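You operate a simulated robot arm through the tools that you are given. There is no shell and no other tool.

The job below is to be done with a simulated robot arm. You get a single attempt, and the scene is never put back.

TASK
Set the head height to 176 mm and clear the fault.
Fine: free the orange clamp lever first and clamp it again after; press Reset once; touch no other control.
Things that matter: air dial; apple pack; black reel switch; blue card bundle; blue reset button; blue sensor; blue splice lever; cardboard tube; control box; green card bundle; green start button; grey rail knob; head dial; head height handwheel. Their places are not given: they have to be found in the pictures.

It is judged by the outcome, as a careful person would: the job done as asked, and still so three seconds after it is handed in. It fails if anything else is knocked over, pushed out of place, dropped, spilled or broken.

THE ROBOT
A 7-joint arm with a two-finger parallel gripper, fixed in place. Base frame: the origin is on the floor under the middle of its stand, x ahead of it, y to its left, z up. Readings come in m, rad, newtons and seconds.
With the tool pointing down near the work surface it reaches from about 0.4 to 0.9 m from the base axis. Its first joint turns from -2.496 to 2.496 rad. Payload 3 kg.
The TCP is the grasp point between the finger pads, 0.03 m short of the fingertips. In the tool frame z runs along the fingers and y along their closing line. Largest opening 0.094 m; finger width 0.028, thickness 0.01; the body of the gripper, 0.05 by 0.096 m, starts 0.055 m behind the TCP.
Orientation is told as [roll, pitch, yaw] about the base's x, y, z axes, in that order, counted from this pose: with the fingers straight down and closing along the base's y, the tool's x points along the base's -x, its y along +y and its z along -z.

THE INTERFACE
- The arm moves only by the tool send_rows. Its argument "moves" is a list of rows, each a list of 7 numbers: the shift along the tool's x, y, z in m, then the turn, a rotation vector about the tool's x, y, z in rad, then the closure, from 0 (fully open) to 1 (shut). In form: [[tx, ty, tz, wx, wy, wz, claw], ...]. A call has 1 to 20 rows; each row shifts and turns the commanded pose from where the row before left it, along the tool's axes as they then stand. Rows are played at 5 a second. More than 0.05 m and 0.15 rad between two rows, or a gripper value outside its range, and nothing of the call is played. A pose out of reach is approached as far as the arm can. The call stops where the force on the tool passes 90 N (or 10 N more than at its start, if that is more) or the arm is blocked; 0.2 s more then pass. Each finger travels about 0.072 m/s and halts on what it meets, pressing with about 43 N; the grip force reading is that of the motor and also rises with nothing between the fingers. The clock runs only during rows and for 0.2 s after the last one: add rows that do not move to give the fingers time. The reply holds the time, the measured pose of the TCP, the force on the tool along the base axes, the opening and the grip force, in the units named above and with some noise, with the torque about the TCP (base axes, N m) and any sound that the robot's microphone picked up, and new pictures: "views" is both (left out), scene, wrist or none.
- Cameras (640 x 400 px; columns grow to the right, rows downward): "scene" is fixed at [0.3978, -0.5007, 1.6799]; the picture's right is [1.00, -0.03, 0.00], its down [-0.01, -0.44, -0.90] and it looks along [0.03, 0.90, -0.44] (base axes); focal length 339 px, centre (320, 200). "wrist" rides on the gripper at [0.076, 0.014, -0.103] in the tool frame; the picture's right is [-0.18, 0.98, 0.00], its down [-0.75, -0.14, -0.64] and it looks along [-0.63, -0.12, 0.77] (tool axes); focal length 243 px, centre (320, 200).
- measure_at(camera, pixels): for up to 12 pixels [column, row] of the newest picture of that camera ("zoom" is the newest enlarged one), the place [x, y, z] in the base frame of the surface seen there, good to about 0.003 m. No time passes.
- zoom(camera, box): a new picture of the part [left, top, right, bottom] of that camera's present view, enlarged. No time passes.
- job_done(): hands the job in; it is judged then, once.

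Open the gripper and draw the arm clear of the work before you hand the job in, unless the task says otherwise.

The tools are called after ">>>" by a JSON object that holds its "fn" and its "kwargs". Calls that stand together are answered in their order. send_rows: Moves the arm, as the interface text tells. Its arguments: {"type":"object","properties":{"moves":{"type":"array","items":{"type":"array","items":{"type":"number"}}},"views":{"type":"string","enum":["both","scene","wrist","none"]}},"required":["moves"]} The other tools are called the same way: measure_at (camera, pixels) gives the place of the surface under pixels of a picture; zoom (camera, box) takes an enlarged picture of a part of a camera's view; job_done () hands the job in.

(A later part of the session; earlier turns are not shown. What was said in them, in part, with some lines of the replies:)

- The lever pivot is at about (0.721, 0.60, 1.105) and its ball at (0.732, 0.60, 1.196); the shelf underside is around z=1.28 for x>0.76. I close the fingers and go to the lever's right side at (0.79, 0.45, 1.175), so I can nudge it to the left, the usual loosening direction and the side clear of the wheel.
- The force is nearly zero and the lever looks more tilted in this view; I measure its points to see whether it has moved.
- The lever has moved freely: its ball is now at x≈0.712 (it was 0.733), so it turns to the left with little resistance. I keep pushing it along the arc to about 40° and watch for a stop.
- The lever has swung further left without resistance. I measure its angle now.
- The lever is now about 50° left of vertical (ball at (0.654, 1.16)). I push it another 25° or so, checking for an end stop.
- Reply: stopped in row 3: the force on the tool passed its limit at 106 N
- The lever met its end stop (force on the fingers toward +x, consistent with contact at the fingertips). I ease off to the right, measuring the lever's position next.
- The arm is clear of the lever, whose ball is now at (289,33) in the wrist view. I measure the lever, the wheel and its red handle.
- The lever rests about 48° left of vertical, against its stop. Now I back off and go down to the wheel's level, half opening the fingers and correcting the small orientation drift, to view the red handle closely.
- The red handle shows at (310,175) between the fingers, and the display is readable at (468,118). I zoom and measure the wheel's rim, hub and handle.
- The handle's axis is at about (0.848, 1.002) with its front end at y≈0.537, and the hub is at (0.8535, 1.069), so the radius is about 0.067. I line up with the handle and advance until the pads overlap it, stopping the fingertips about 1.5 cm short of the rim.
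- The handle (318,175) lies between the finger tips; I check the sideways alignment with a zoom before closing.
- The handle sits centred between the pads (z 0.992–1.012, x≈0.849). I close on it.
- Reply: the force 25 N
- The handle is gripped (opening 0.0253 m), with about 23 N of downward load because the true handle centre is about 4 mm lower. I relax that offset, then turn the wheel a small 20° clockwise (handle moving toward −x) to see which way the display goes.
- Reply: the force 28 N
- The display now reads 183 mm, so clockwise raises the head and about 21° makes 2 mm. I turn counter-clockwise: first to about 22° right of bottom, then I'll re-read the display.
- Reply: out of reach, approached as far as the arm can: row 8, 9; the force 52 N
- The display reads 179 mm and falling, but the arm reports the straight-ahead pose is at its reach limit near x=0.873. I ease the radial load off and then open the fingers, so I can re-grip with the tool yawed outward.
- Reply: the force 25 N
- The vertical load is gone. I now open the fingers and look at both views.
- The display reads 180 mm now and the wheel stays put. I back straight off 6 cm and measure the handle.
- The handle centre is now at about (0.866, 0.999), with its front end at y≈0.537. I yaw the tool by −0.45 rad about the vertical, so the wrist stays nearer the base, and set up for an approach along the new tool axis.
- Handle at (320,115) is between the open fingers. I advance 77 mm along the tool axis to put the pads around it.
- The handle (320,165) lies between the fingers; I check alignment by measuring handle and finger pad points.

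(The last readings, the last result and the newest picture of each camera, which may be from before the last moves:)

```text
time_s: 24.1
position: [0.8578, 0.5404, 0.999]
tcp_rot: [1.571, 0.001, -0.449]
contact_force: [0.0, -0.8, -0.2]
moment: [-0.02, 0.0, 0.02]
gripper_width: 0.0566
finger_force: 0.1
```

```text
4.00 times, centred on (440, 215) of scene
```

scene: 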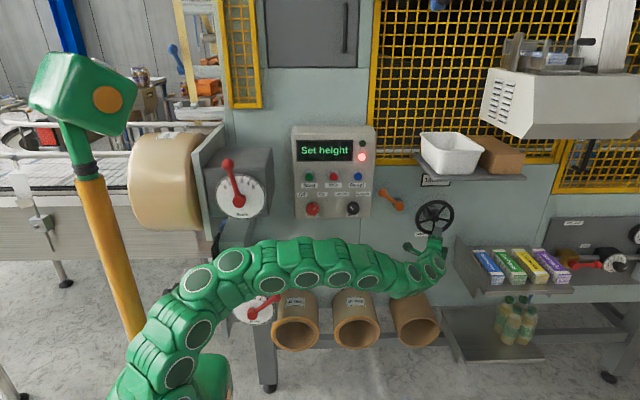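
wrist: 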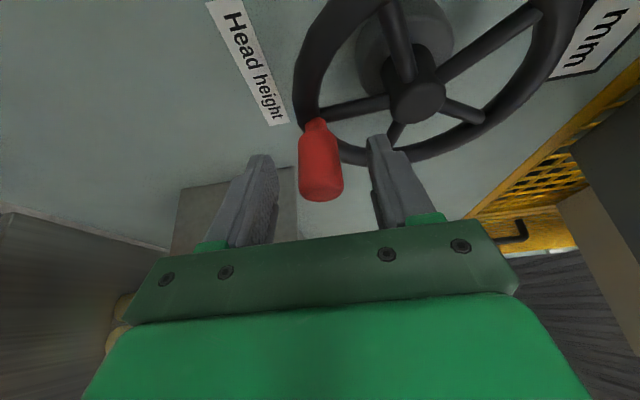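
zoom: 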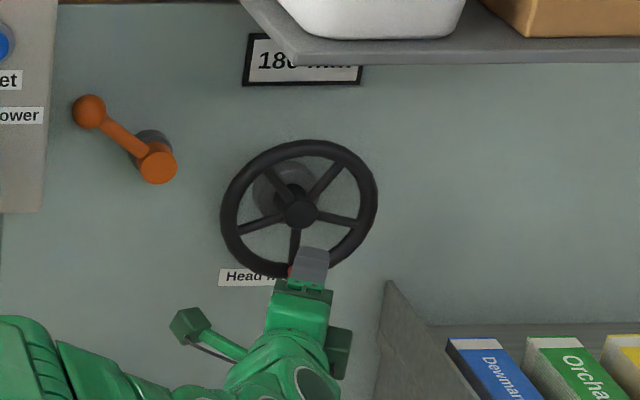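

The pads line up with the handle (handle centre about (0.863, 1.000)). I close on it.

>>> {"fn": "send_rows", "kwargs": {"moves": [[0, 0, 0, 0, 0, 0, 1], [0, 0, 0, 0, 0, 0, 1], [0, 0, 0, 0, 0, 0, 1]], "views": "none"}}

```text
time_s: 24.9
position: [0.8575, 0.5395, 0.998]
tcp_rot: [1.57, -0.001, -0.45]
contact_force: [2.8, 1.4, 0.3]
moment: [-0.03, 0.16, -0.13]
gripper_width: 0.025
finger_force: 45.3
```

The grip is on (0.025 m opening) with almost no side load. I turn the wheel counter-clockwise by about 25° along the arc, then read the display.

>>> {"fn": "send_rows", "kwargs": {"moves": [[-0.0055, 0.001, 0.0026, 0, 0, 0, 1], [-0.0054, 0.0015, 0.0026, 0, 0, 0, 1], [-0.0052, 0.0021, 0.0025, 0, 0, 0, 1], [-0.005, 0.0026, 0.0024, 0, 0, 0, 1], [-0.0048, 0.003, 0.0023, 0, 0, 0, 1], [0, 0, 0, 0, 0, 0, 1]], "views": "both"}}

>>> {"fn": "zoom", "kwargs": {"camera": "scene", "box": [410, 165, 460, 195]}}

```text
time_s: 26.3
position: [0.8865, 0.5393, 1.0054]
tcp_rot: [1.568, 0.004, -0.451]
contact_force: [10.9, 5.5, -39.2]
moment: [-0.18, -0.39, 0.6]
gripper_width: 0.0254
finger_force: 44.8
```

scene: 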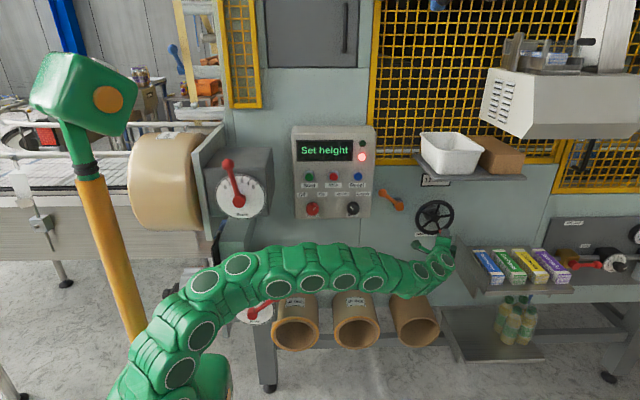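
wrist: 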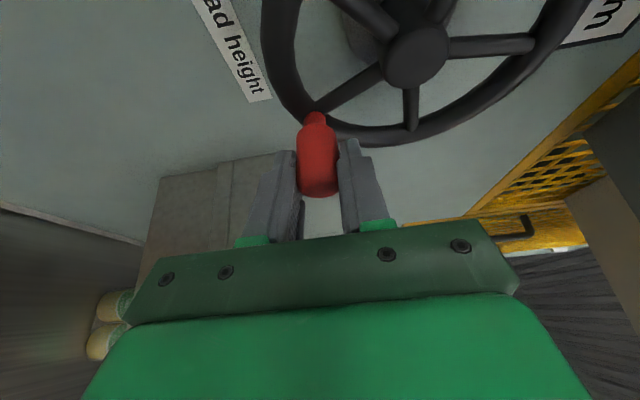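

```text
12.80 times, centred on (435, 180) of scene
```

zoom: 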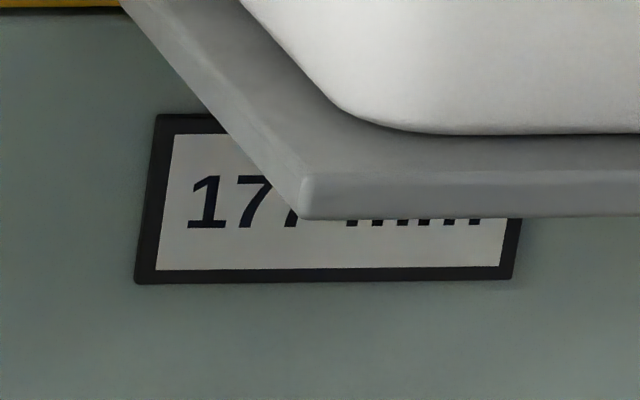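

The display reads 177 mm and there's about 40 N of radial load because my arc is slightly too high. I continue CCW by about 5°, relieving that load, and re-read.

>>> {"fn": "send_rows", "kwargs": {"moves": [[-0.0024, -0.001, 0.0012, 0, 0, 0, 1], [-0.0024, 0, 0.0012, 0, 0, 0, 1], [0, 0, 0, 0, 0, 0, 1]], "views": "both"}}

>>> {"fn": "zoom", "kwargs": {"camera": "scene", "box": [410, 165, 460, 195]}}

```text
time_s: 27.1
position: [0.8923, 0.54, 1.0071]
tcp_rot: [1.573, 0.0, -0.45]
contact_force: [5.0, -3.7, -21.9]
moment: [-0.16, -0.33, 0.73]
gripper_width: 0.0257
finger_force: 45.2
```

scene: 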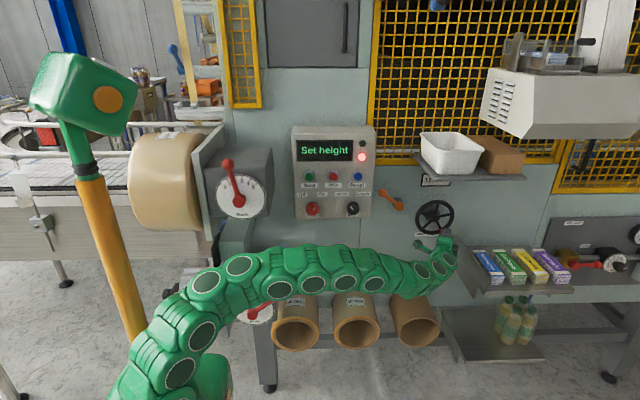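
wrist: 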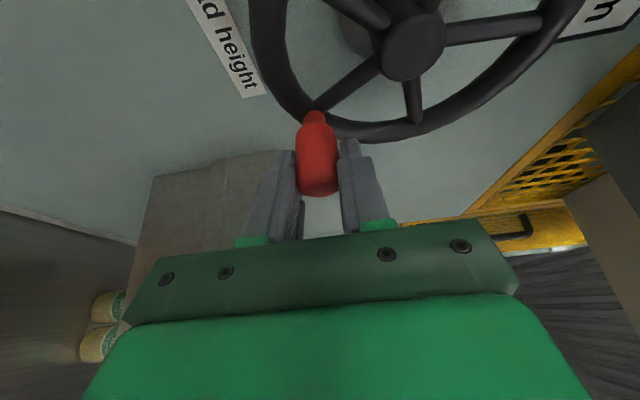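

```text
12.80 times, centred on (435, 180) of scene
```

zoom: 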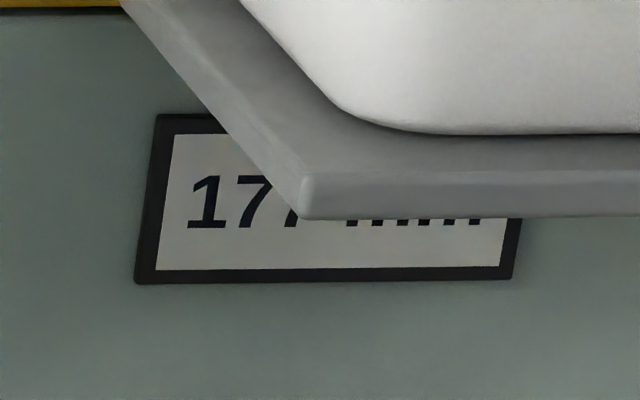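

It still reads 177 after about 5°. I continue with another 5° step.

>>> {"fn": "send_rows", "kwargs": {"moves": [[-0.0024, 0.0009, 0.0012, 0, 0, 0, 1], [-0.0024, 0.001, 0.0012, 0, 0, 0, 1], [0, 0, 0, 0, 0, 0, 1]], "views": "scene"}}

>>> {"fn": "zoom", "kwargs": {"camera": "scene", "box": [410, 165, 460, 195]}}

```text
time_s: 27.9
position: [0.8966, 0.5392, 1.0099]
tcp_rot: [1.575, 0.001, -0.451]
contact_force: [7.0, -8.2, -6.5]
moment: [-0.32, 0.04, 0.95]
gripper_width: 0.0255
finger_force: 45.1
```

scene: 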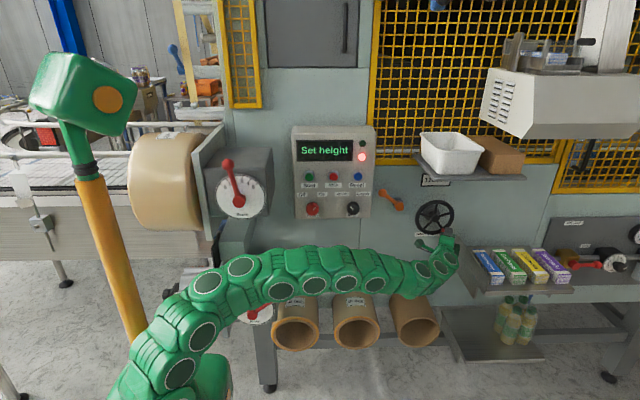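

```text
12.80 times, centred on (435, 180) of scene
```

zoom: 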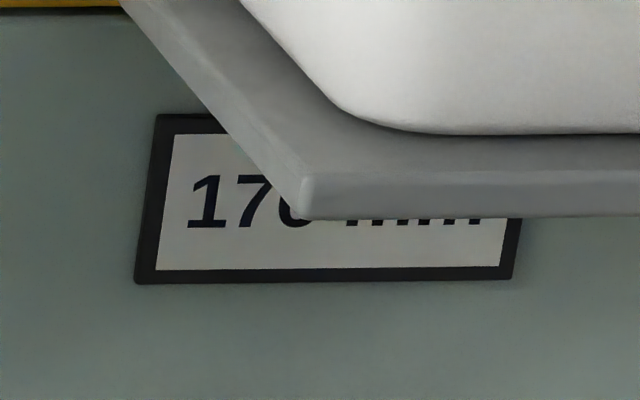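

The display now shows 176 mm, just past the change-over by my estimate (~176.5). I turn about 4.5° more to centre it on 176.0.

>>> {"fn": "send_rows", "kwargs": {"moves": [[-0.002, 0.0015, 0.0007, 0, 0, 0, 1], [-0.002, 0.0015, 0.0007, 0, 0, 0, 1], [0, 0, 0, 0, 0, 0, 1]], "views": "both"}}

>>> {"fn": "zoom", "kwargs": {"camera": "scene", "box": [410, 165, 460, 195]}}

```text
time_s: 28.7
position: [0.9004, 0.5411, 1.0132]
tcp_rot: [1.573, 0.0, -0.448]
contact_force: [-2.1, -9.1, 1.6]
moment: [0.06, -0.03, 0.42]
gripper_width: 0.0257
finger_force: 45.1
```

scene: 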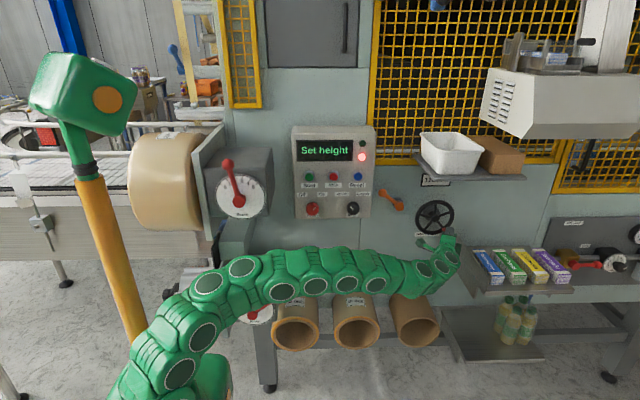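
wrist: 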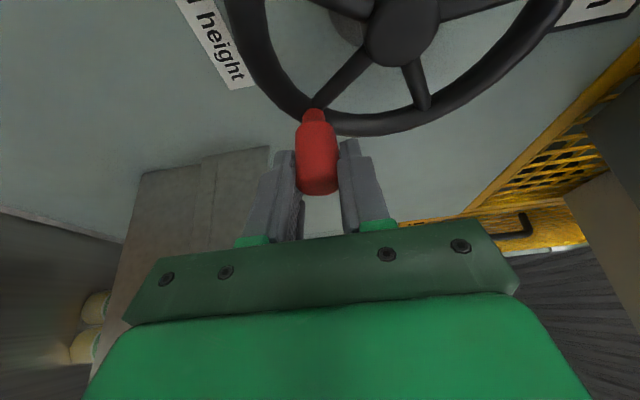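

```text
12.80 times, centred on (435, 180) of scene
```

zoom: 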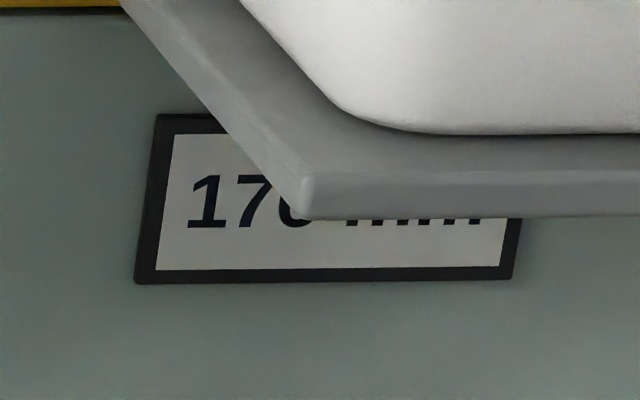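

The display still shows 176 and the forces are small. I open the fingers gently and check the display again.

>>> {"fn": "send_rows", "kwargs": {"moves": [[0, 0, 0, 0, 0, 0, 0.4], [0, 0, 0, 0, 0, 0, 0.4], [0, 0, 0, 0, 0, 0, 0.4]], "views": "both"}}

>>> {"fn": "zoom", "kwargs": {"camera": "scene", "box": [410, 165, 470, 255]}}

```text
time_s: 29.5
position: [0.9012, 0.5393, 1.012]
tcp_rot: [1.572, 0.0, -0.451]
contact_force: [0.3, -0.2, 0.2]
moment: [0.01, 0.04, 0.02]
gripper_width: 0.0562
finger_force: 0.0
```

scene: 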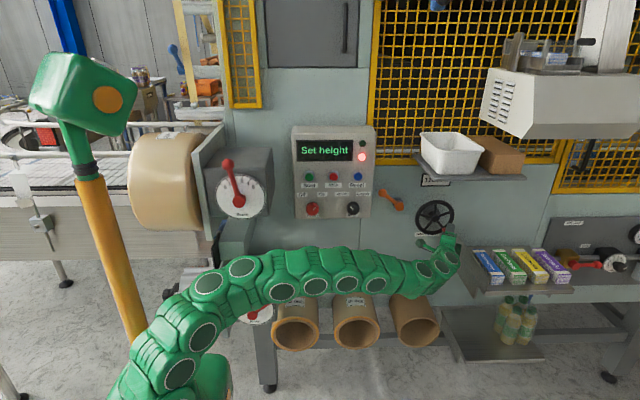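
wrist: 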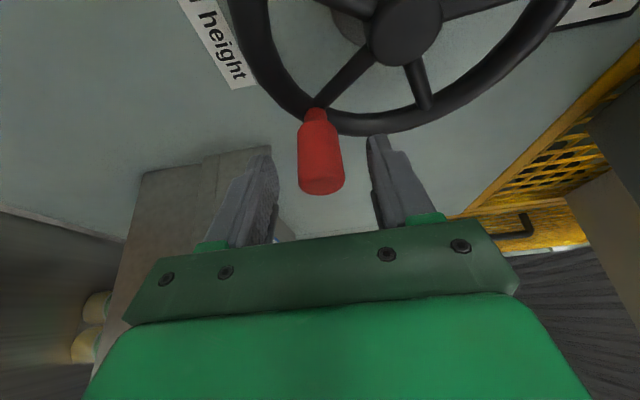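

```text
4.44 times, centred on (440, 210) of scene
```

zoom: 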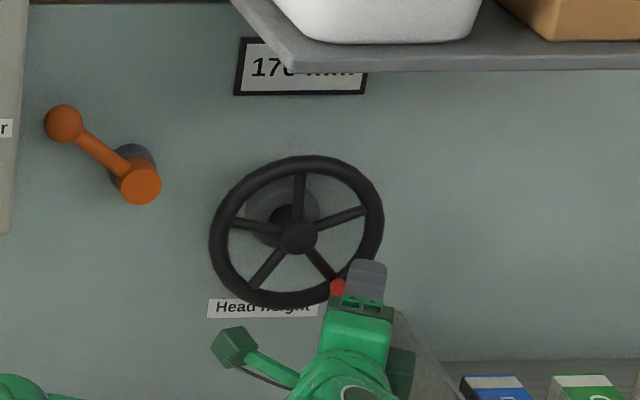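

The wheel stays with 176 on the display. I retract along the tool axis, then yaw the tool to +0.25 rad so that its camera will keep clear of the control box when I work from the lever's left side.

>>> {"fn": "send_rows", "kwargs": {"moves": [[0, 0, -0.03, 0, 0, 0, 0.4], [0, 0, -0.035, 0, 0, 0, 0.4], [0, 0, -0.035, 0, 0, 0, 0.4], [0, 0, 0, 0, 0.15, 0, 0.4], [0, 0, 0, 0, 0.15, 0, 0.4], [0, 0, 0, 0, 0.15, 0, 0.6], [0, 0, 0, 0, 0.15, 0, 0.8], [0, 0, 0, 0, 0.1, 0, 1], [0, 0, 0, 0, 0, 0, 1]], "views": "both"}}

```text
time_s: 31.5
position: [0.8437, 0.4451, 1.0198]
tcp_rot: [1.57, 0.0, 0.201]
contact_force: [0.0, 0.8, 0.2]
moment: [0.02, -0.04, 0.02]
gripper_width: 0.0001
finger_force: 32.9
out of reach, approached as far as the arm can: row 8
```

scene: 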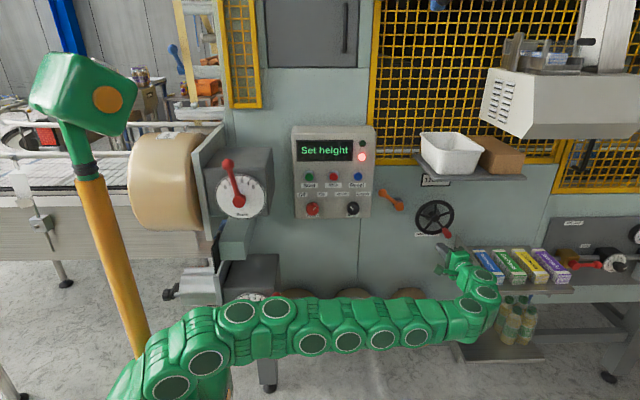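
wrist: 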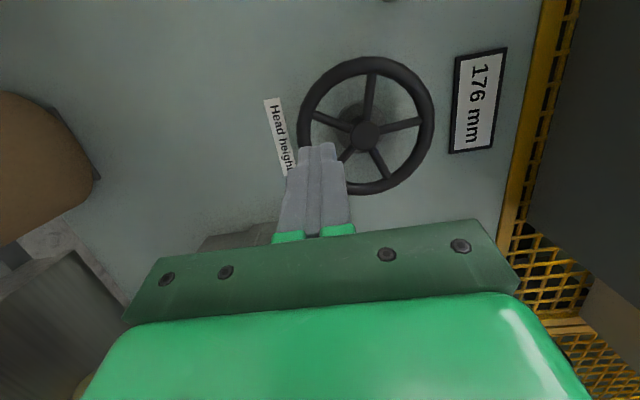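

The wrist view clearly shows "176 mm". I now move left and up to the lever's left-lower side, staying at y≈0.45.

>>> {"fn": "send_rows", "kwargs": {"moves": [[0.0352, 0.0168, 0.009, 0, 0, 0, 1], [0.0352, 0.0168, 0.009, 0, 0, 0, 1], [0.0352, 0.0168, 0.009, 0, 0, 0, 1], [0.0352, 0.0168, 0.009, 0, 0, 0, 1], [0.0352, 0.0168, 0.009, 0, 0, 0, 1], [0.0352, 0.0168, 0.009, 0, 0, 0, 1], [0, 0, 0, 0, 0, 0, 1]], "views": "both"}}

```text
time_s: 33.1
position: [0.6269, 0.4575, 1.1196]
tcp_rot: [1.571, -0.001, 0.201]
contact_force: [0.8, -0.3, 0.6]
moment: [0.0, -0.03, 0.0]
gripper_width: 0.0
finger_force: 32.8
```

scene: 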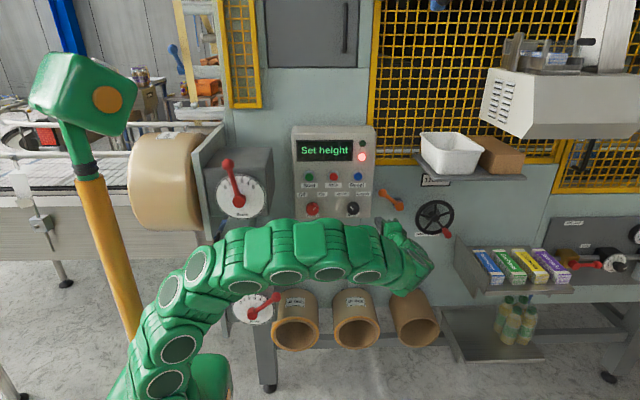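
wrist: 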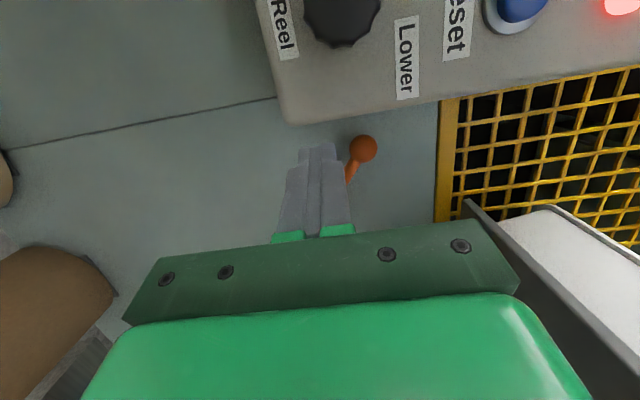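

The fingers are left of the lever's ball (362,148) with the control box's corner at (285,120) nearby. I measure these to plan the clearance.

>>> {"fn": "measure_at", "kwargs": {"camera": "wrist", "pixels": [[290, 118], [400, 105], [345, 45], [340, 15], [362, 148], [350, 175], [430, 100], [283, 100]]}}

>>> {"fn": "measure_at", "kwargs": {"camera": "scene", "pixels": [[383, 193], [399, 207], [391, 199], [372, 215], [352, 209], [371, 190]]}}

```text
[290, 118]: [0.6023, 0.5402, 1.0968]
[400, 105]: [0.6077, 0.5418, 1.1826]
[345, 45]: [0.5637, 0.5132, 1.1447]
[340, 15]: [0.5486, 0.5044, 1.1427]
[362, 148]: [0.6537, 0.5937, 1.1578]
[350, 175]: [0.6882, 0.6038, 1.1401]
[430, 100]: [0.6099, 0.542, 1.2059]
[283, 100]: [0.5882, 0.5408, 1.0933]
```

```text
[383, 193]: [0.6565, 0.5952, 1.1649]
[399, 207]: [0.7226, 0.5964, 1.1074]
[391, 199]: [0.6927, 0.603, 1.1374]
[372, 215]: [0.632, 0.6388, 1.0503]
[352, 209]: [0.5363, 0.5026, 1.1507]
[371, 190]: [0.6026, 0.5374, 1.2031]
```

The control box's right edge is x≈0.609, its bottom z≈1.092 and the Reel knob's front y≈0.503, so I yaw another 0.15 rad to keep the camera clear. Then I slide the closed fingers into the gap under and to the left of the lever arm, at about (0.648, 0.59, 1.113).

>>> {"fn": "send_rows", "kwargs": {"moves": [[0, 0, 0, 0, 0.15, 0, 1], [-0.0197, -0.0066, -0.0072, 0, 0, 0, 1], [0, 0, 0, 0, 0, 0, 1]], "views": "wrist"}}

```text
time_s: 33.9
position: [0.6477, 0.4563, 1.1133]
tcp_rot: [1.57, -0.001, 0.35]
contact_force: [0.5, 0.3, 0.1]
moment: [-0.02, 0.02, -0.03]
gripper_width: 0.0
finger_force: 33.1
```

wrist: 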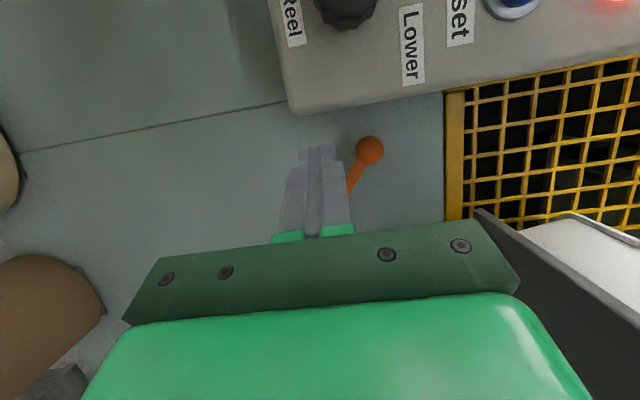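

The pose is (0.648, 0.456, 1.113), yaw 0.35, with no contact. I now move forward in +y into the gap between the box and the lever, watching for contact.

>>> {"fn": "send_rows", "kwargs": {"moves": [[-0.0114, 0, 0.0311, 0, 0, 0, 1], [-0.0114, 0, 0.0311, 0, 0, 0, 1], [-0.0114, 0, 0.0311, 0, 0, 0, 1], [-0.0114, 0, 0.0311, 0, 0, 0, 1], [0, 0, 0, 0, 0, 0, 1]], "views": "both"}}

```text
time_s: 35.1
position: [0.6478, 0.5888, 1.1127]
tcp_rot: [1.572, 0.0, 0.35]
contact_force: [-0.9, -0.8, 0.0]
moment: [-0.02, 0.03, -0.02]
gripper_width: 0.0
finger_force: 33.0
```

scene: 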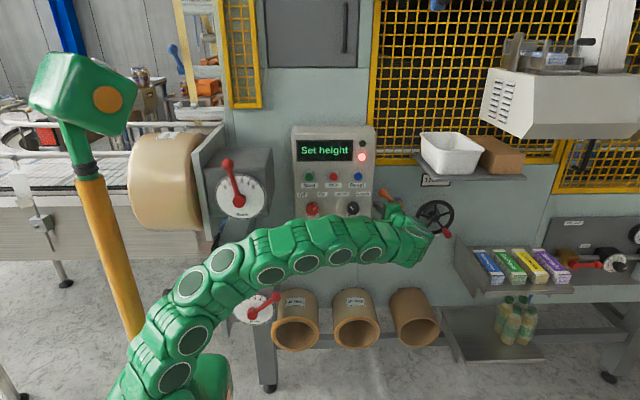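
wrist: 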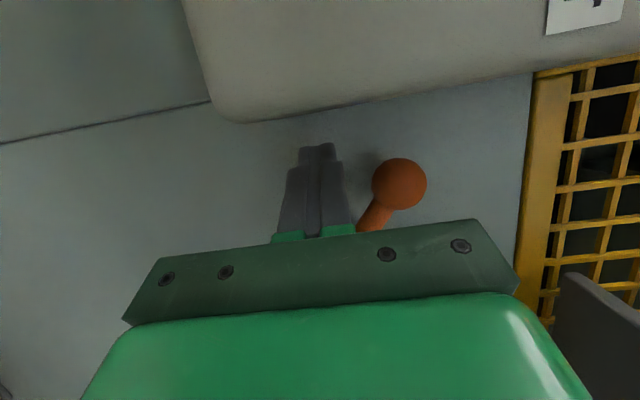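

The fingers are beside the lever with no contact. I push along the arc up and to the right, bringing the lever back toward its starting angle.

>>> {"fn": "send_rows", "kwargs": {"moves": [[-0.007, 0.0096, -0.0026, 0, 0, 0, 1], [-0.007, 0.0096, -0.0026, 0, 0, 0, 1], [-0.0035, 0.0069, -0.0013, 0, 0, 0, 1], [-0.0035, 0.0069, -0.0013, 0, 0, 0, 1], [-0.0057, 0.0068, -0.0021, 0, 0, 0, 1], [-0.0057, 0.0068, -0.0021, 0, 0, 0, 1], [0, 0, 0, 0, 0, 0, 1]], "views": "both"}}

```text
time_s: 36.7
position: [0.6839, 0.5884, 1.1584]
tcp_rot: [1.568, 0.004, 0.345]
contact_force: [10.4, -1.5, -20.9]
moment: [-0.43, 0.24, -0.26]
gripper_width: 0.0
finger_force: 32.5
```

scene: 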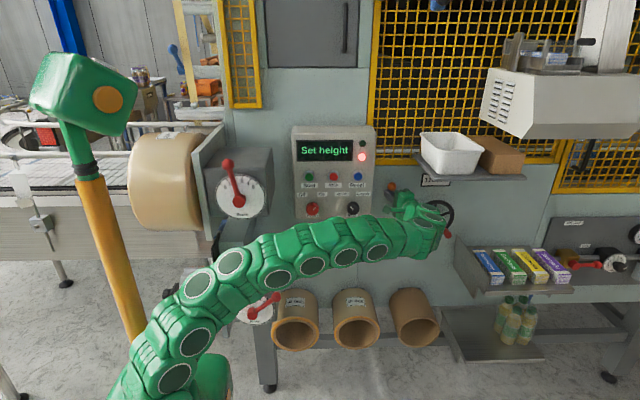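
wrist: 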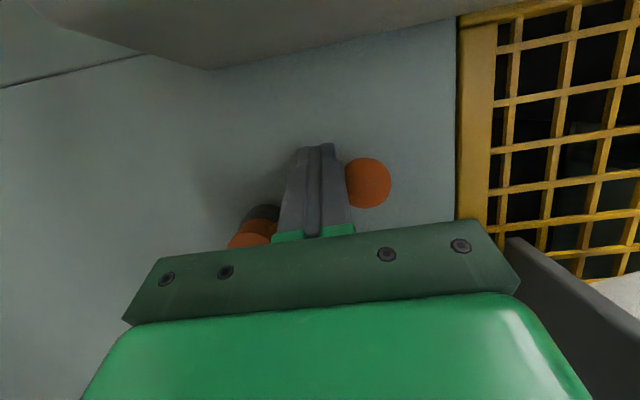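

The lever is moving but there is about 23 N, mostly vertical, so the finger is pressing up under the ball. I measure the ball's place now.

>>> {"fn": "measure_at", "kwargs": {"camera": "wrist", "pixels": [[367, 183], [380, 180], [355, 170], [250, 235], [262, 213], [318, 150], [370, 200]]}}

>>> {"fn": "measure_at", "kwargs": {"camera": "scene", "pixels": [[391, 187], [394, 192], [390, 183], [399, 207]]}}

>>> {"fn": "zoom", "kwargs": {"camera": "scene", "box": [370, 165, 450, 245]}}

```text
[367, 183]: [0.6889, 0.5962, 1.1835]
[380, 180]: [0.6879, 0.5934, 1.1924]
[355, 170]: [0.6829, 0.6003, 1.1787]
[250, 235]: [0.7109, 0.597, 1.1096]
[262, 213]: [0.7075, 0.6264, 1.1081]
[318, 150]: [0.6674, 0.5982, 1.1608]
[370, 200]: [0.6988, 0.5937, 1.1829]
```

```text
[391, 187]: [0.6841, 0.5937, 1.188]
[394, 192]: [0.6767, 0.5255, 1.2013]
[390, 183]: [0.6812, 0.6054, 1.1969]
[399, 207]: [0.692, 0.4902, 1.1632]
```

```text
5.00 times, centred on (410, 205) of scene
```

zoom: 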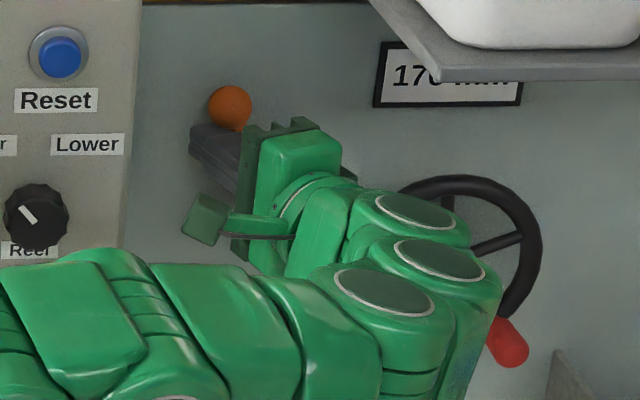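

The ball is at (0.687, 1.187), so the lever is about 23° left of vertical and the finger is jammed up under the ball. I drop 12 mm to push on the arm lower down, then continue right along the arc.

>>> {"fn": "send_rows", "kwargs": {"moves": [[0, -0.012, 0, 0, 0, 0, 1], [-0.0047, 0.002, -0.0017, 0, 0, 0, 1], [-0.0056, 0.004, -0.0021, 0, 0, 0, 1], [-0.004, 0.0025, -0.0015, 0, 0, 0, 1], [-0.004, 0.002, -0.0015, 0, 0, 0, 1], [0, 0, 0, 0, 0, 0, 1]], "views": "both"}}

```text
time_s: 38.1
position: [0.7011, 0.5889, 1.1582]
tcp_rot: [1.571, 0.0, 0.352]
contact_force: [-1.0, -1.3, -0.2]
moment: [-0.01, -0.01, 0.04]
gripper_width: 0.0
finger_force: 33.2
```

scene: 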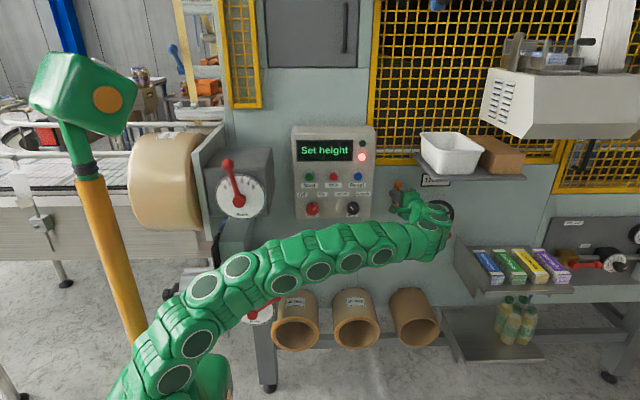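
wrist: 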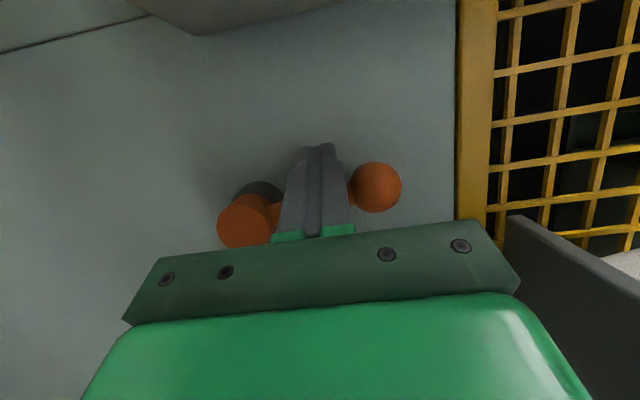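

The push is smooth now (force near zero). I measure the ball to get the current lever angle.

>>> {"fn": "measure_at", "kwargs": {"camera": "wrist", "pixels": [[375, 188], [375, 175], [385, 200], [245, 220], [318, 150]]}}

>>> {"fn": "measure_at", "kwargs": {"camera": "scene", "pixels": [[398, 184], [399, 186], [397, 182]]}}

```text
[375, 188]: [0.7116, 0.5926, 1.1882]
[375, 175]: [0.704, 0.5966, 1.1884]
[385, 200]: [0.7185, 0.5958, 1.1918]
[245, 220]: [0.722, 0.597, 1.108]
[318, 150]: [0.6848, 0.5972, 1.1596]
```

```text
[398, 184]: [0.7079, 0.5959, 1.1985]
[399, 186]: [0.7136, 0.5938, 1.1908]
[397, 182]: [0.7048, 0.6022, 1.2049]
```

The lever is about 6° left of vertical now (ball x≈0.711); it began near x≈0.733. I push another 15 mm in small steps and check for the stop.

>>> {"fn": "send_rows", "kwargs": {"moves": [[-0.0028, 0.0008, -0.001, 0, 0, 0, 1], [-0.0028, 0.0008, -0.001, 0, 0, 0, 1], [-0.0028, 0.0007, -0.001, 0, 0, 0, 1], [-0.0028, 0.0006, -0.001, 0, 0, 0, 1], [0, 0, 0, 0, 0, 0, 1]], "views": "wrist"}}

```text
time_s: 39.3
position: [0.7141, 0.5871, 1.1617]
tcp_rot: [1.568, -0.003, 0.35]
contact_force: [0.0, 0.2, 1.0]
moment: [-0.02, -0.03, 0.01]
gripper_width: 0.0
finger_force: 32.9
```

wrist: 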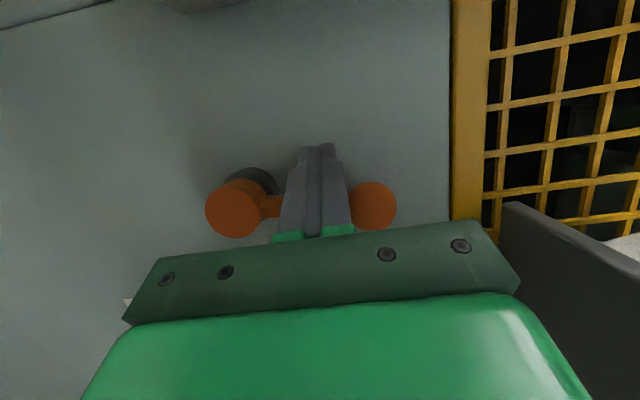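

There is still no resistance. I measure the ball once more.

>>> {"fn": "measure_at", "kwargs": {"camera": "wrist", "pixels": [[372, 206], [372, 195], [385, 205], [235, 207], [318, 150]]}}

>>> {"fn": "zoom", "kwargs": {"camera": "scene", "box": [370, 165, 450, 245]}}

>>> {"fn": "measure_at", "kwargs": {"camera": "scene", "pixels": [[403, 184], [405, 184], [401, 184]]}}

```text
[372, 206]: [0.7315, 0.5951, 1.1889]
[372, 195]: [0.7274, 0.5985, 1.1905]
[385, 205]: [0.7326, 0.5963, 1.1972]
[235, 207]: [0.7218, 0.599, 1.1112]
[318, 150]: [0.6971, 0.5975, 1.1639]
```

```text
5.00 times, centred on (410, 205) of scene
```

zoom: 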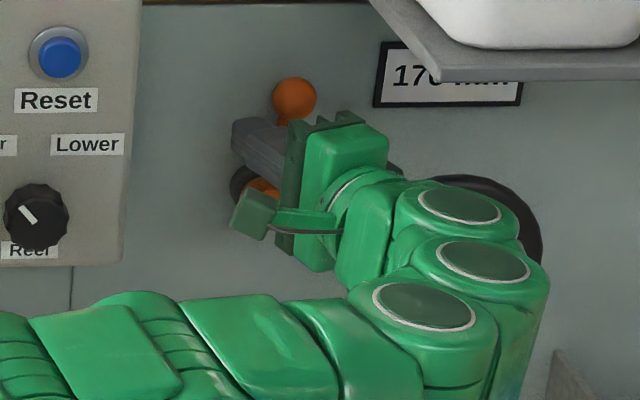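

```text
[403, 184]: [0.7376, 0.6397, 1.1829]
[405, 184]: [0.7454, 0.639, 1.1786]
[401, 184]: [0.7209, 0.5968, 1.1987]
```

In the zoom the ball is at scene pixel (404.8,184.8), the same as at the start. I push a few more millimetres to confirm it's against the clamped stop.

>>> {"fn": "send_rows", "kwargs": {"moves": [[-0.002, 0.0004, -0.0007, 0, 0, 0, 1], [-0.002, 0.0004, -0.0007, 0, 0, 0, 1], [0, 0, 0, 0, 0, 0, 1]], "views": "both"}}

>>> {"fn": "zoom", "kwargs": {"camera": "scene", "box": [364, 165, 492, 245]}}

```text
time_s: 40.1
position: [0.7178, 0.5875, 1.1629]
tcp_rot: [1.572, -0.001, 0.35]
contact_force: [-4.9, -5.0, 0.6]
moment: [0.01, 0.03, 0.04]
gripper_width: 0.0002
finger_force: 32.9
```

scene: 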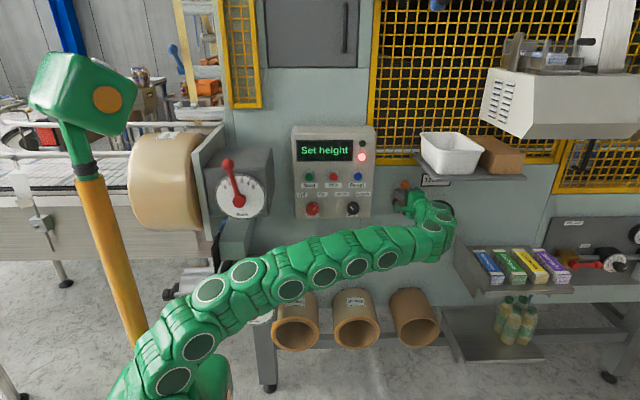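
wrist: 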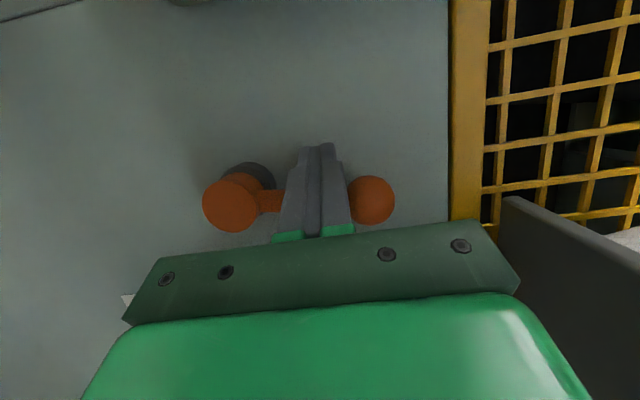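

```text
5.00 times, centred on (428, 205) of scene
```

zoom: 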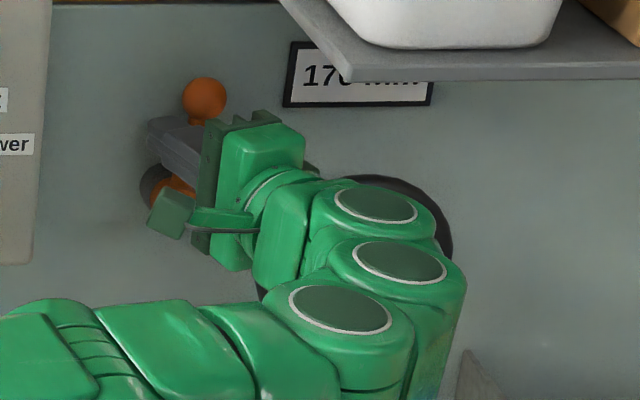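

The ball hasn't moved any further (still (204,99) in the zoom, its original place) and force is starting to build, so it's at the stop. I give one more firm 4 mm press to seat it, then back off.

>>> {"fn": "send_rows", "kwargs": {"moves": [[-0.002, 0, -0.0007, 0, 0, 0, 1], [-0.002, 0, -0.0007, 0, 0, 0, 1], [0, 0, 0, 0, 0, 0, 1]], "views": "none"}}

```text
time_s: 40.9
position: [0.7181, 0.5889, 1.1625]
tcp_rot: [1.57, 0.0, 0.364]
contact_force: [-16.3, -15.4, 3.8]
moment: [0.03, 0.03, 0.12]
gripper_width: 0.0
finger_force: 33.3
stopped in row 3: the force on the tool passed its limit at 93 N (the readings are from after the stop); the commanded pose is now the measured one
```

The lever is hard against its clamped stop. I back off to the left and then straight out.

>>> {"fn": "send_rows", "kwargs": {"moves": [[0.007, 0, 0.0027, 0, 0, 0, 1], [0.007, 0, 0.0027, 0, 0, 0, 1], [0.0107, 0, -0.028, 0, 0, 0, 1], [0.0107, 0, -0.028, 0, 0, 0, 1], [0.0107, 0, -0.028, 0, 0, 0, 1], [0.0107, 0, -0.028, 0, 0, 0, 1], [0.0107, 0, -0.028, 0, 0, 0, 1], [0, 0, 0, 0, 0, 0, 1]], "views": "both"}}

>>> {"fn": "zoom", "kwargs": {"camera": "scene", "box": [364, 165, 492, 245]}}

```text
time_s: 42.7
position: [0.7031, 0.44, 1.163]
tcp_rot: [1.571, 0.0, 0.361]
contact_force: [0.4, 0.4, -0.5]
moment: [-0.03, -0.01, -0.03]
gripper_width: 0.0001
finger_force: 32.9
```

scene: 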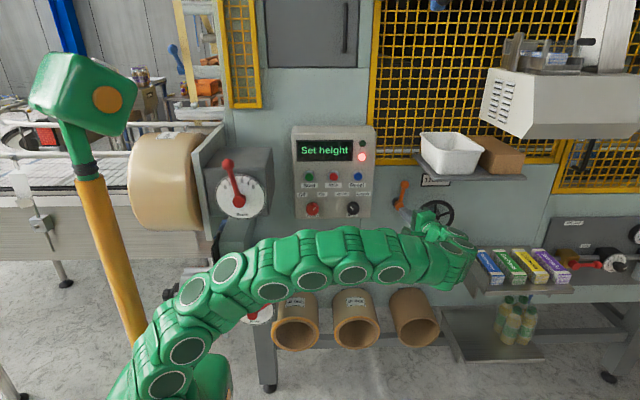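
wrist: 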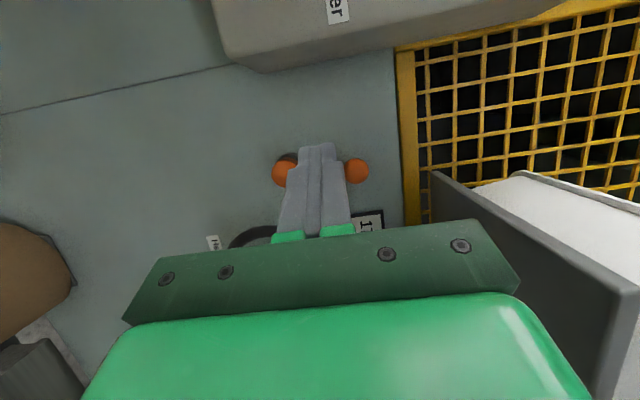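

```text
5.00 times, centred on (428, 205) of scene
```

zoom: 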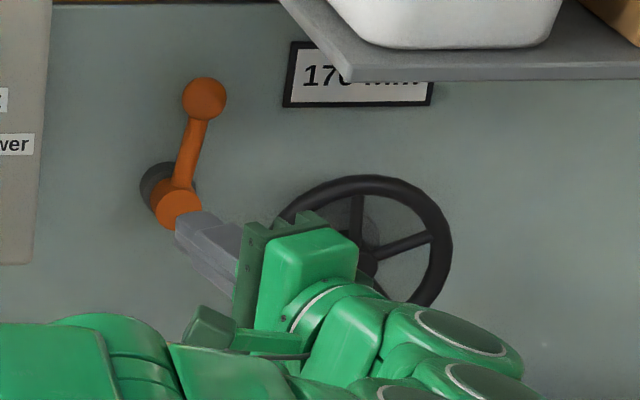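

The lever is back in its original clamped position and the display still shows 176. I zoom on the control box and measure the blue Reset button.

>>> {"fn": "zoom", "kwargs": {"camera": "scene", "box": [290, 125, 380, 220]}}

>>> {"fn": "measure_at", "kwargs": {"camera": "scene", "pixels": [[358, 176], [358, 174], [358, 178], [356, 176], [360, 176], [358, 180], [354, 182], [362, 172], [333, 177], [361, 157], [352, 208]]}}

```text
4.21 times, centred on (335, 172) of scene
```

zoom: 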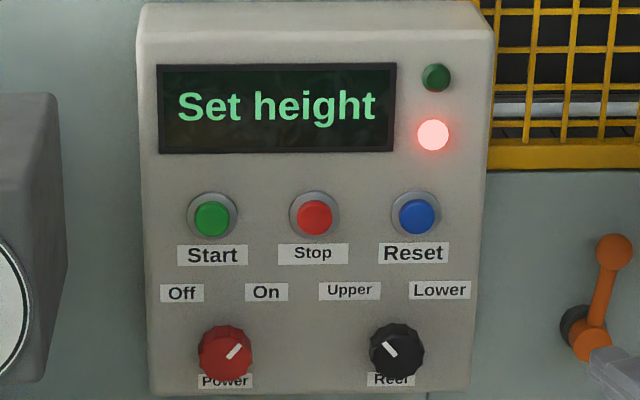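

```text
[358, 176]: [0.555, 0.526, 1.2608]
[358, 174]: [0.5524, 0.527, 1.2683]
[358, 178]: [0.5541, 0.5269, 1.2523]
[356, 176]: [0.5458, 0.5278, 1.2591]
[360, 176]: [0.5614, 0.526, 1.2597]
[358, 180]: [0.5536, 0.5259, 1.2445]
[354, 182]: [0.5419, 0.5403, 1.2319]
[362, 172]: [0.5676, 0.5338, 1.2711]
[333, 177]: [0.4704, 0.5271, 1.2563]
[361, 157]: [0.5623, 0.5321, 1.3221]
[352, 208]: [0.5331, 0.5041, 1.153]
```

The Reset button's centre is at about (0.554, 0.526, 1.259), with the Reel knob well below. I turn the tool square to the panel and move to stand off in front of Reset at y≈0.40.

>>> {"fn": "send_rows", "kwargs": {"moves": [[0, 0, -0.03, 0, -0.12, 0, 1], [0, 0, 0, 0, -0.12, 0, 1], [0, 0, 0, 0, -0.121, 0, 1], [0.0298, 0.0192, -0.002, 0, 0, 0, 1], [0.0298, 0.0192, -0.002, 0, 0, 0, 1], [0.0298, 0.0192, -0.002, 0, 0, 0, 1], [0.0298, 0.0192, -0.003, 0, 0, 0, 1], [0.0298, 0.0192, -0.003, 0, 0, 0, 1], [0, 0, 0, 0, 0, 0, 1]], "views": "both"}}

```text
time_s: 44.7
position: [0.5639, 0.4009, 1.2589]
tcp_rot: [1.569, 0.0, -0.002]
contact_force: [1.0, 0.3, 0.4]
moment: [-0.03, 0.0, -0.02]
gripper_width: 0.0
finger_force: 32.7
```

scene: 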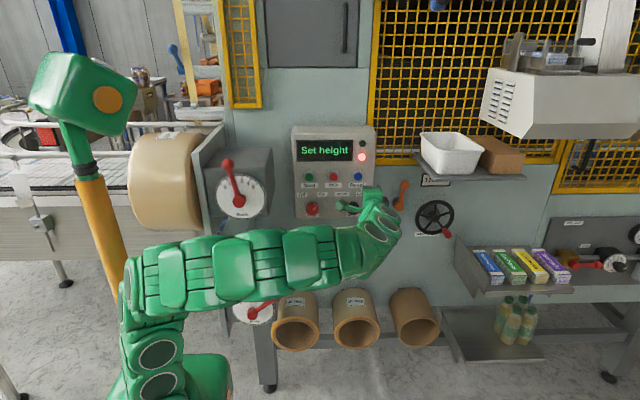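
wrist: 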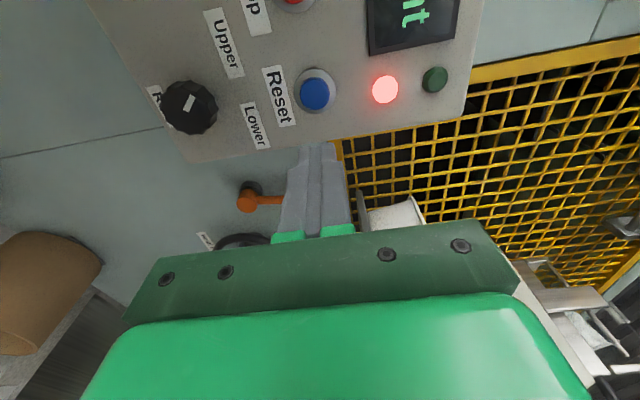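

I'm standing off at (0.564, 0.401, 1.259). I measure the button at (315,93) from the wrist view to align precisely.

>>> {"fn": "measure_at", "kwargs": {"camera": "wrist", "pixels": [[315, 93], [307, 93], [323, 93], [315, 83], [315, 104], [335, 93], [188, 105]]}}

>>> {"fn": "zoom", "kwargs": {"camera": "wrist", "box": [240, 50, 400, 150]}}

```text
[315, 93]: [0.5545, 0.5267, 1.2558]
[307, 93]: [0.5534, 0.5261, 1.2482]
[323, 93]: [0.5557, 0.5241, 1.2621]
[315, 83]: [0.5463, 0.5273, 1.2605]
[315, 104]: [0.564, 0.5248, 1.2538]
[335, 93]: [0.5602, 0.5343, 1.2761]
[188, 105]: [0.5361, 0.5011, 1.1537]
```

```text
4.00 times, centred on (320, 100) of wrist
```

zoom: 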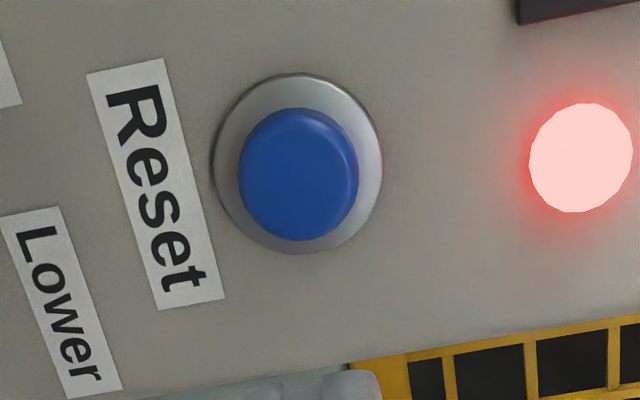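

The button centre is (0.5545, 0.526, 1.257). I align and approach to leave the fingertips about 2.5 cm from it.

>>> {"fn": "send_rows", "kwargs": {"moves": [[0.0094, -0.0017, 0, 0, 0, 0, 1], [0, 0, 0.035, 0, 0, 0, 1], [0, 0, 0.035, 0, 0, 0, 1], [0, 0, 0, 0, 0, 0, 1]], "views": "both"}}

```text
time_s: 45.7
position: [0.5554, 0.4714, 1.256]
tcp_rot: [1.568, 0.001, -0.003]
contact_force: [0.1, -0.8, 0.3]
moment: [-0.01, 0.02, 0.02]
gripper_width: 0.0
finger_force: 33.5
```

scene: 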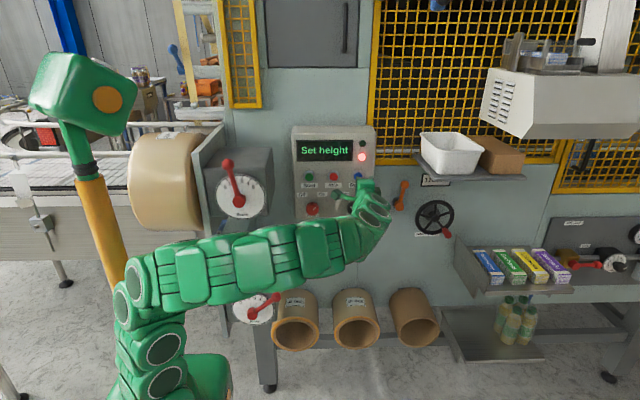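
wrist: 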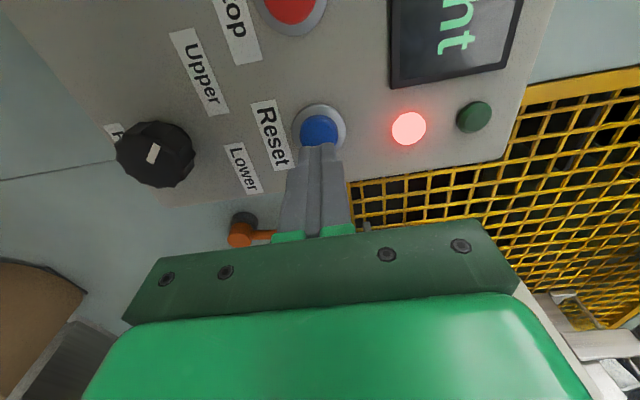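

The fingertips are lined up with the blue button at (320,130). I press forward in small steps and watch the force and lamp.

>>> {"fn": "send_rows", "kwargs": {"moves": [[0, 0, 0.01, 0, 0, 0, 1], [0, 0, 0.01, 0, 0, 0, 1], [0, 0, 0.003, 0, 0, 0, 1], [0, 0, 0.003, 0, 0, 0, 1], [0, 0, 0.002, 0, 0, 0, 1], [0, 0, 0, 0, 0, 0, 1]], "views": "both"}}

```text
time_s: 47.1
position: [0.5563, 0.4968, 1.256]
tcp_rot: [1.57, 0.001, -0.002]
contact_force: [-0.3, -0.8, 0.1]
moment: [0.02, -0.01, 0.01]
gripper_width: 0.0
finger_force: 33.6
```

scene: 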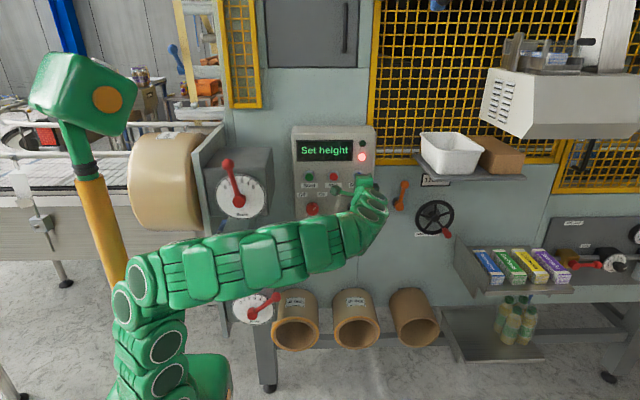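
wrist: 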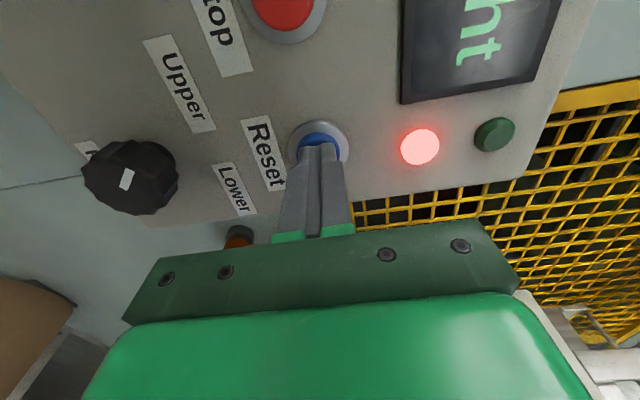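

The tips are just at the button's face with no force yet and the lamp is still red. I continue pressing in 2 mm steps.

>>> {"fn": "send_rows", "kwargs": {"moves": [[0, 0, 0.002, 0, 0, 0, 1], [0, 0, 0.002, 0, 0, 0, 1], [0, 0, 0, 0, 0, 0, 1]], "views": "both"}}

```text
time_s: 47.9
position: [0.5557, 0.5023, 1.2558]
tcp_rot: [1.572, 0.0, -0.003]
contact_force: [-0.4, -3.3, 1.3]
moment: [0.01, 0.01, 0.01]
gripper_width: 0.0
finger_force: 32.5
heard: click
```

scene: 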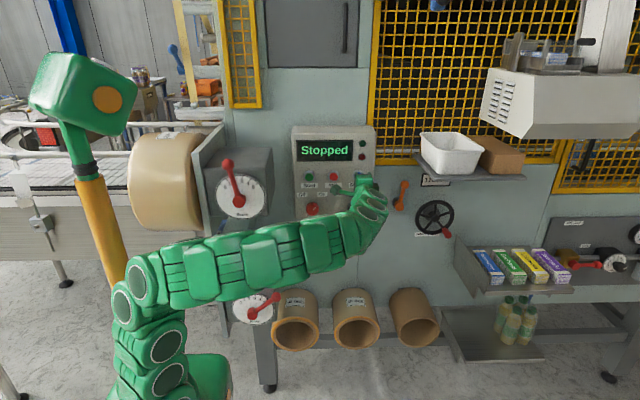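
wrist: 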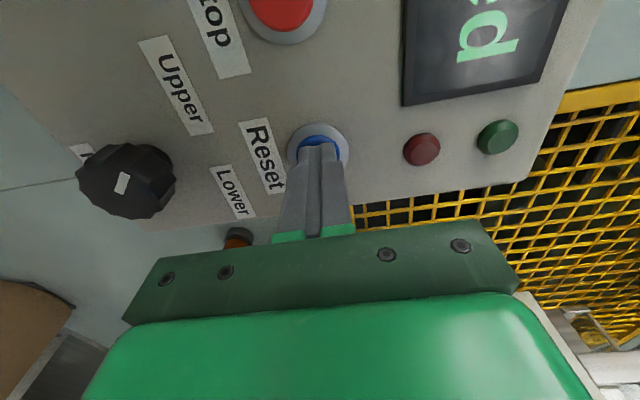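

A click was heard; the screen now reads "Stopped" and the red lamp is out, so the fault is cleared. I release the button by withdrawing straight back, then open the gripper once clear.

>>> {"fn": "send_rows", "kwargs": {"moves": [[0, 0, -0.03, 0, 0, 0, 1], [0, 0, -0.04, 0, 0, 0, 1], [0, 0, -0.04, 0, 0, 0, 1], [0, 0, -0.04, 0, 0, 0, 1], [0, 0, -0.04, 0, 0, 0, 0.5], [0, 0, -0.04, 0, 0, 0, 0], [0, 0, 0, 0, 0, 0, 0], [0, 0, 0, 0, 0, 0, 0]], "views": "both"}}

>>> {"fn": "zoom", "kwargs": {"camera": "scene", "box": [290, 125, 480, 245]}}

>>> {"fn": "zoom", "kwargs": {"camera": "wrist", "box": [180, 60, 420, 230]}}

```text
time_s: 49.7
position: [0.5551, 0.2709, 1.2563]
tcp_rot: [1.571, -0.001, -0.002]
contact_force: [0.2, 0.5, 0.3]
moment: [0.02, 0.0, -0.02]
gripper_width: 0.0939
finger_force: 0.2
```

scene: 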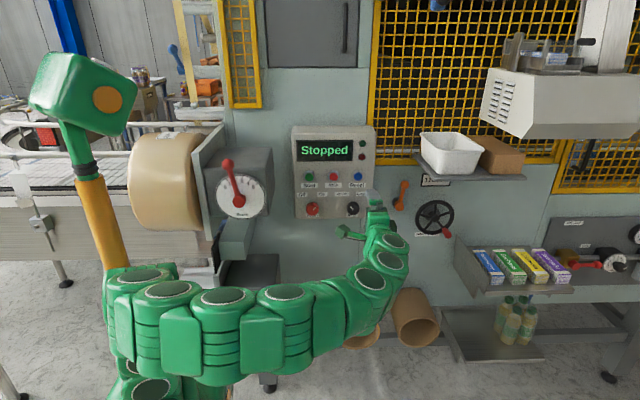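
wrist: 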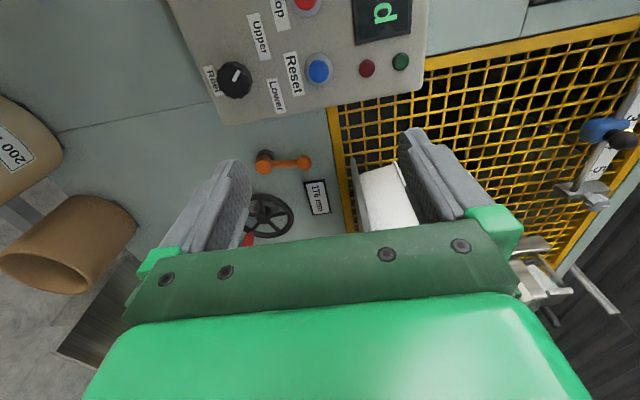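

```text
3.33 times, centred on (385, 185) of scene
```

zoom: 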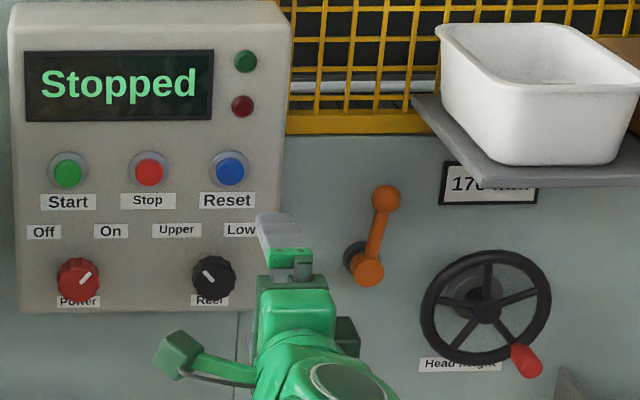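

```text
2.35 times, centred on (300, 145) of wrist
```

zoom: 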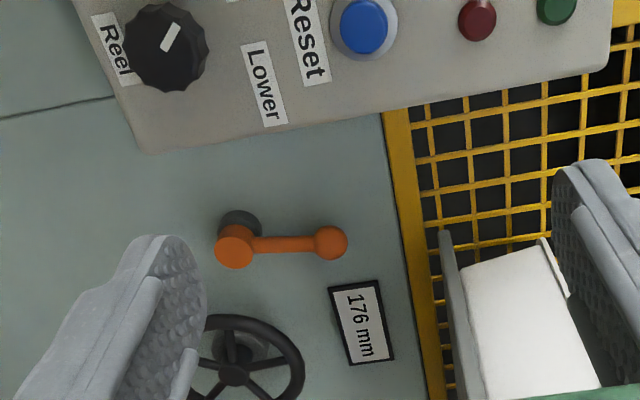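

The display reads 176 mm, the orange lever is back at its clamped position, the screen shows "Stopped" with the red lamp off, and the gripper is open and clear. I hand the job in.

>>> {"fn": "job_done", "kwargs": {}}

```text
The job is handed in.
```

The head height is set to 176 mm and the fault is cleared. The red lamp is out, and the screen changed from "Set height" to "Stopped".

- **Clamp lever:** I freed the orange lever first. After setting the height I pushed it back to its clamped stop, and it sits where it started.
- **Height:** The wheel went briefly the wrong way, to 183 mm, while I found its direction. I then turned it down to 176 mm. The display still read 176 mm after I clamped the lever and pressed Reset.
- **Reset:** I pressed it once and heard one click.

I touched no other control, and nothing was knocked or moved that I could see in the pictures. The arm met its force limit twice, both times pushing the lever against its end stops. I handed the job in with the gripper open and the arm clear of the panel.
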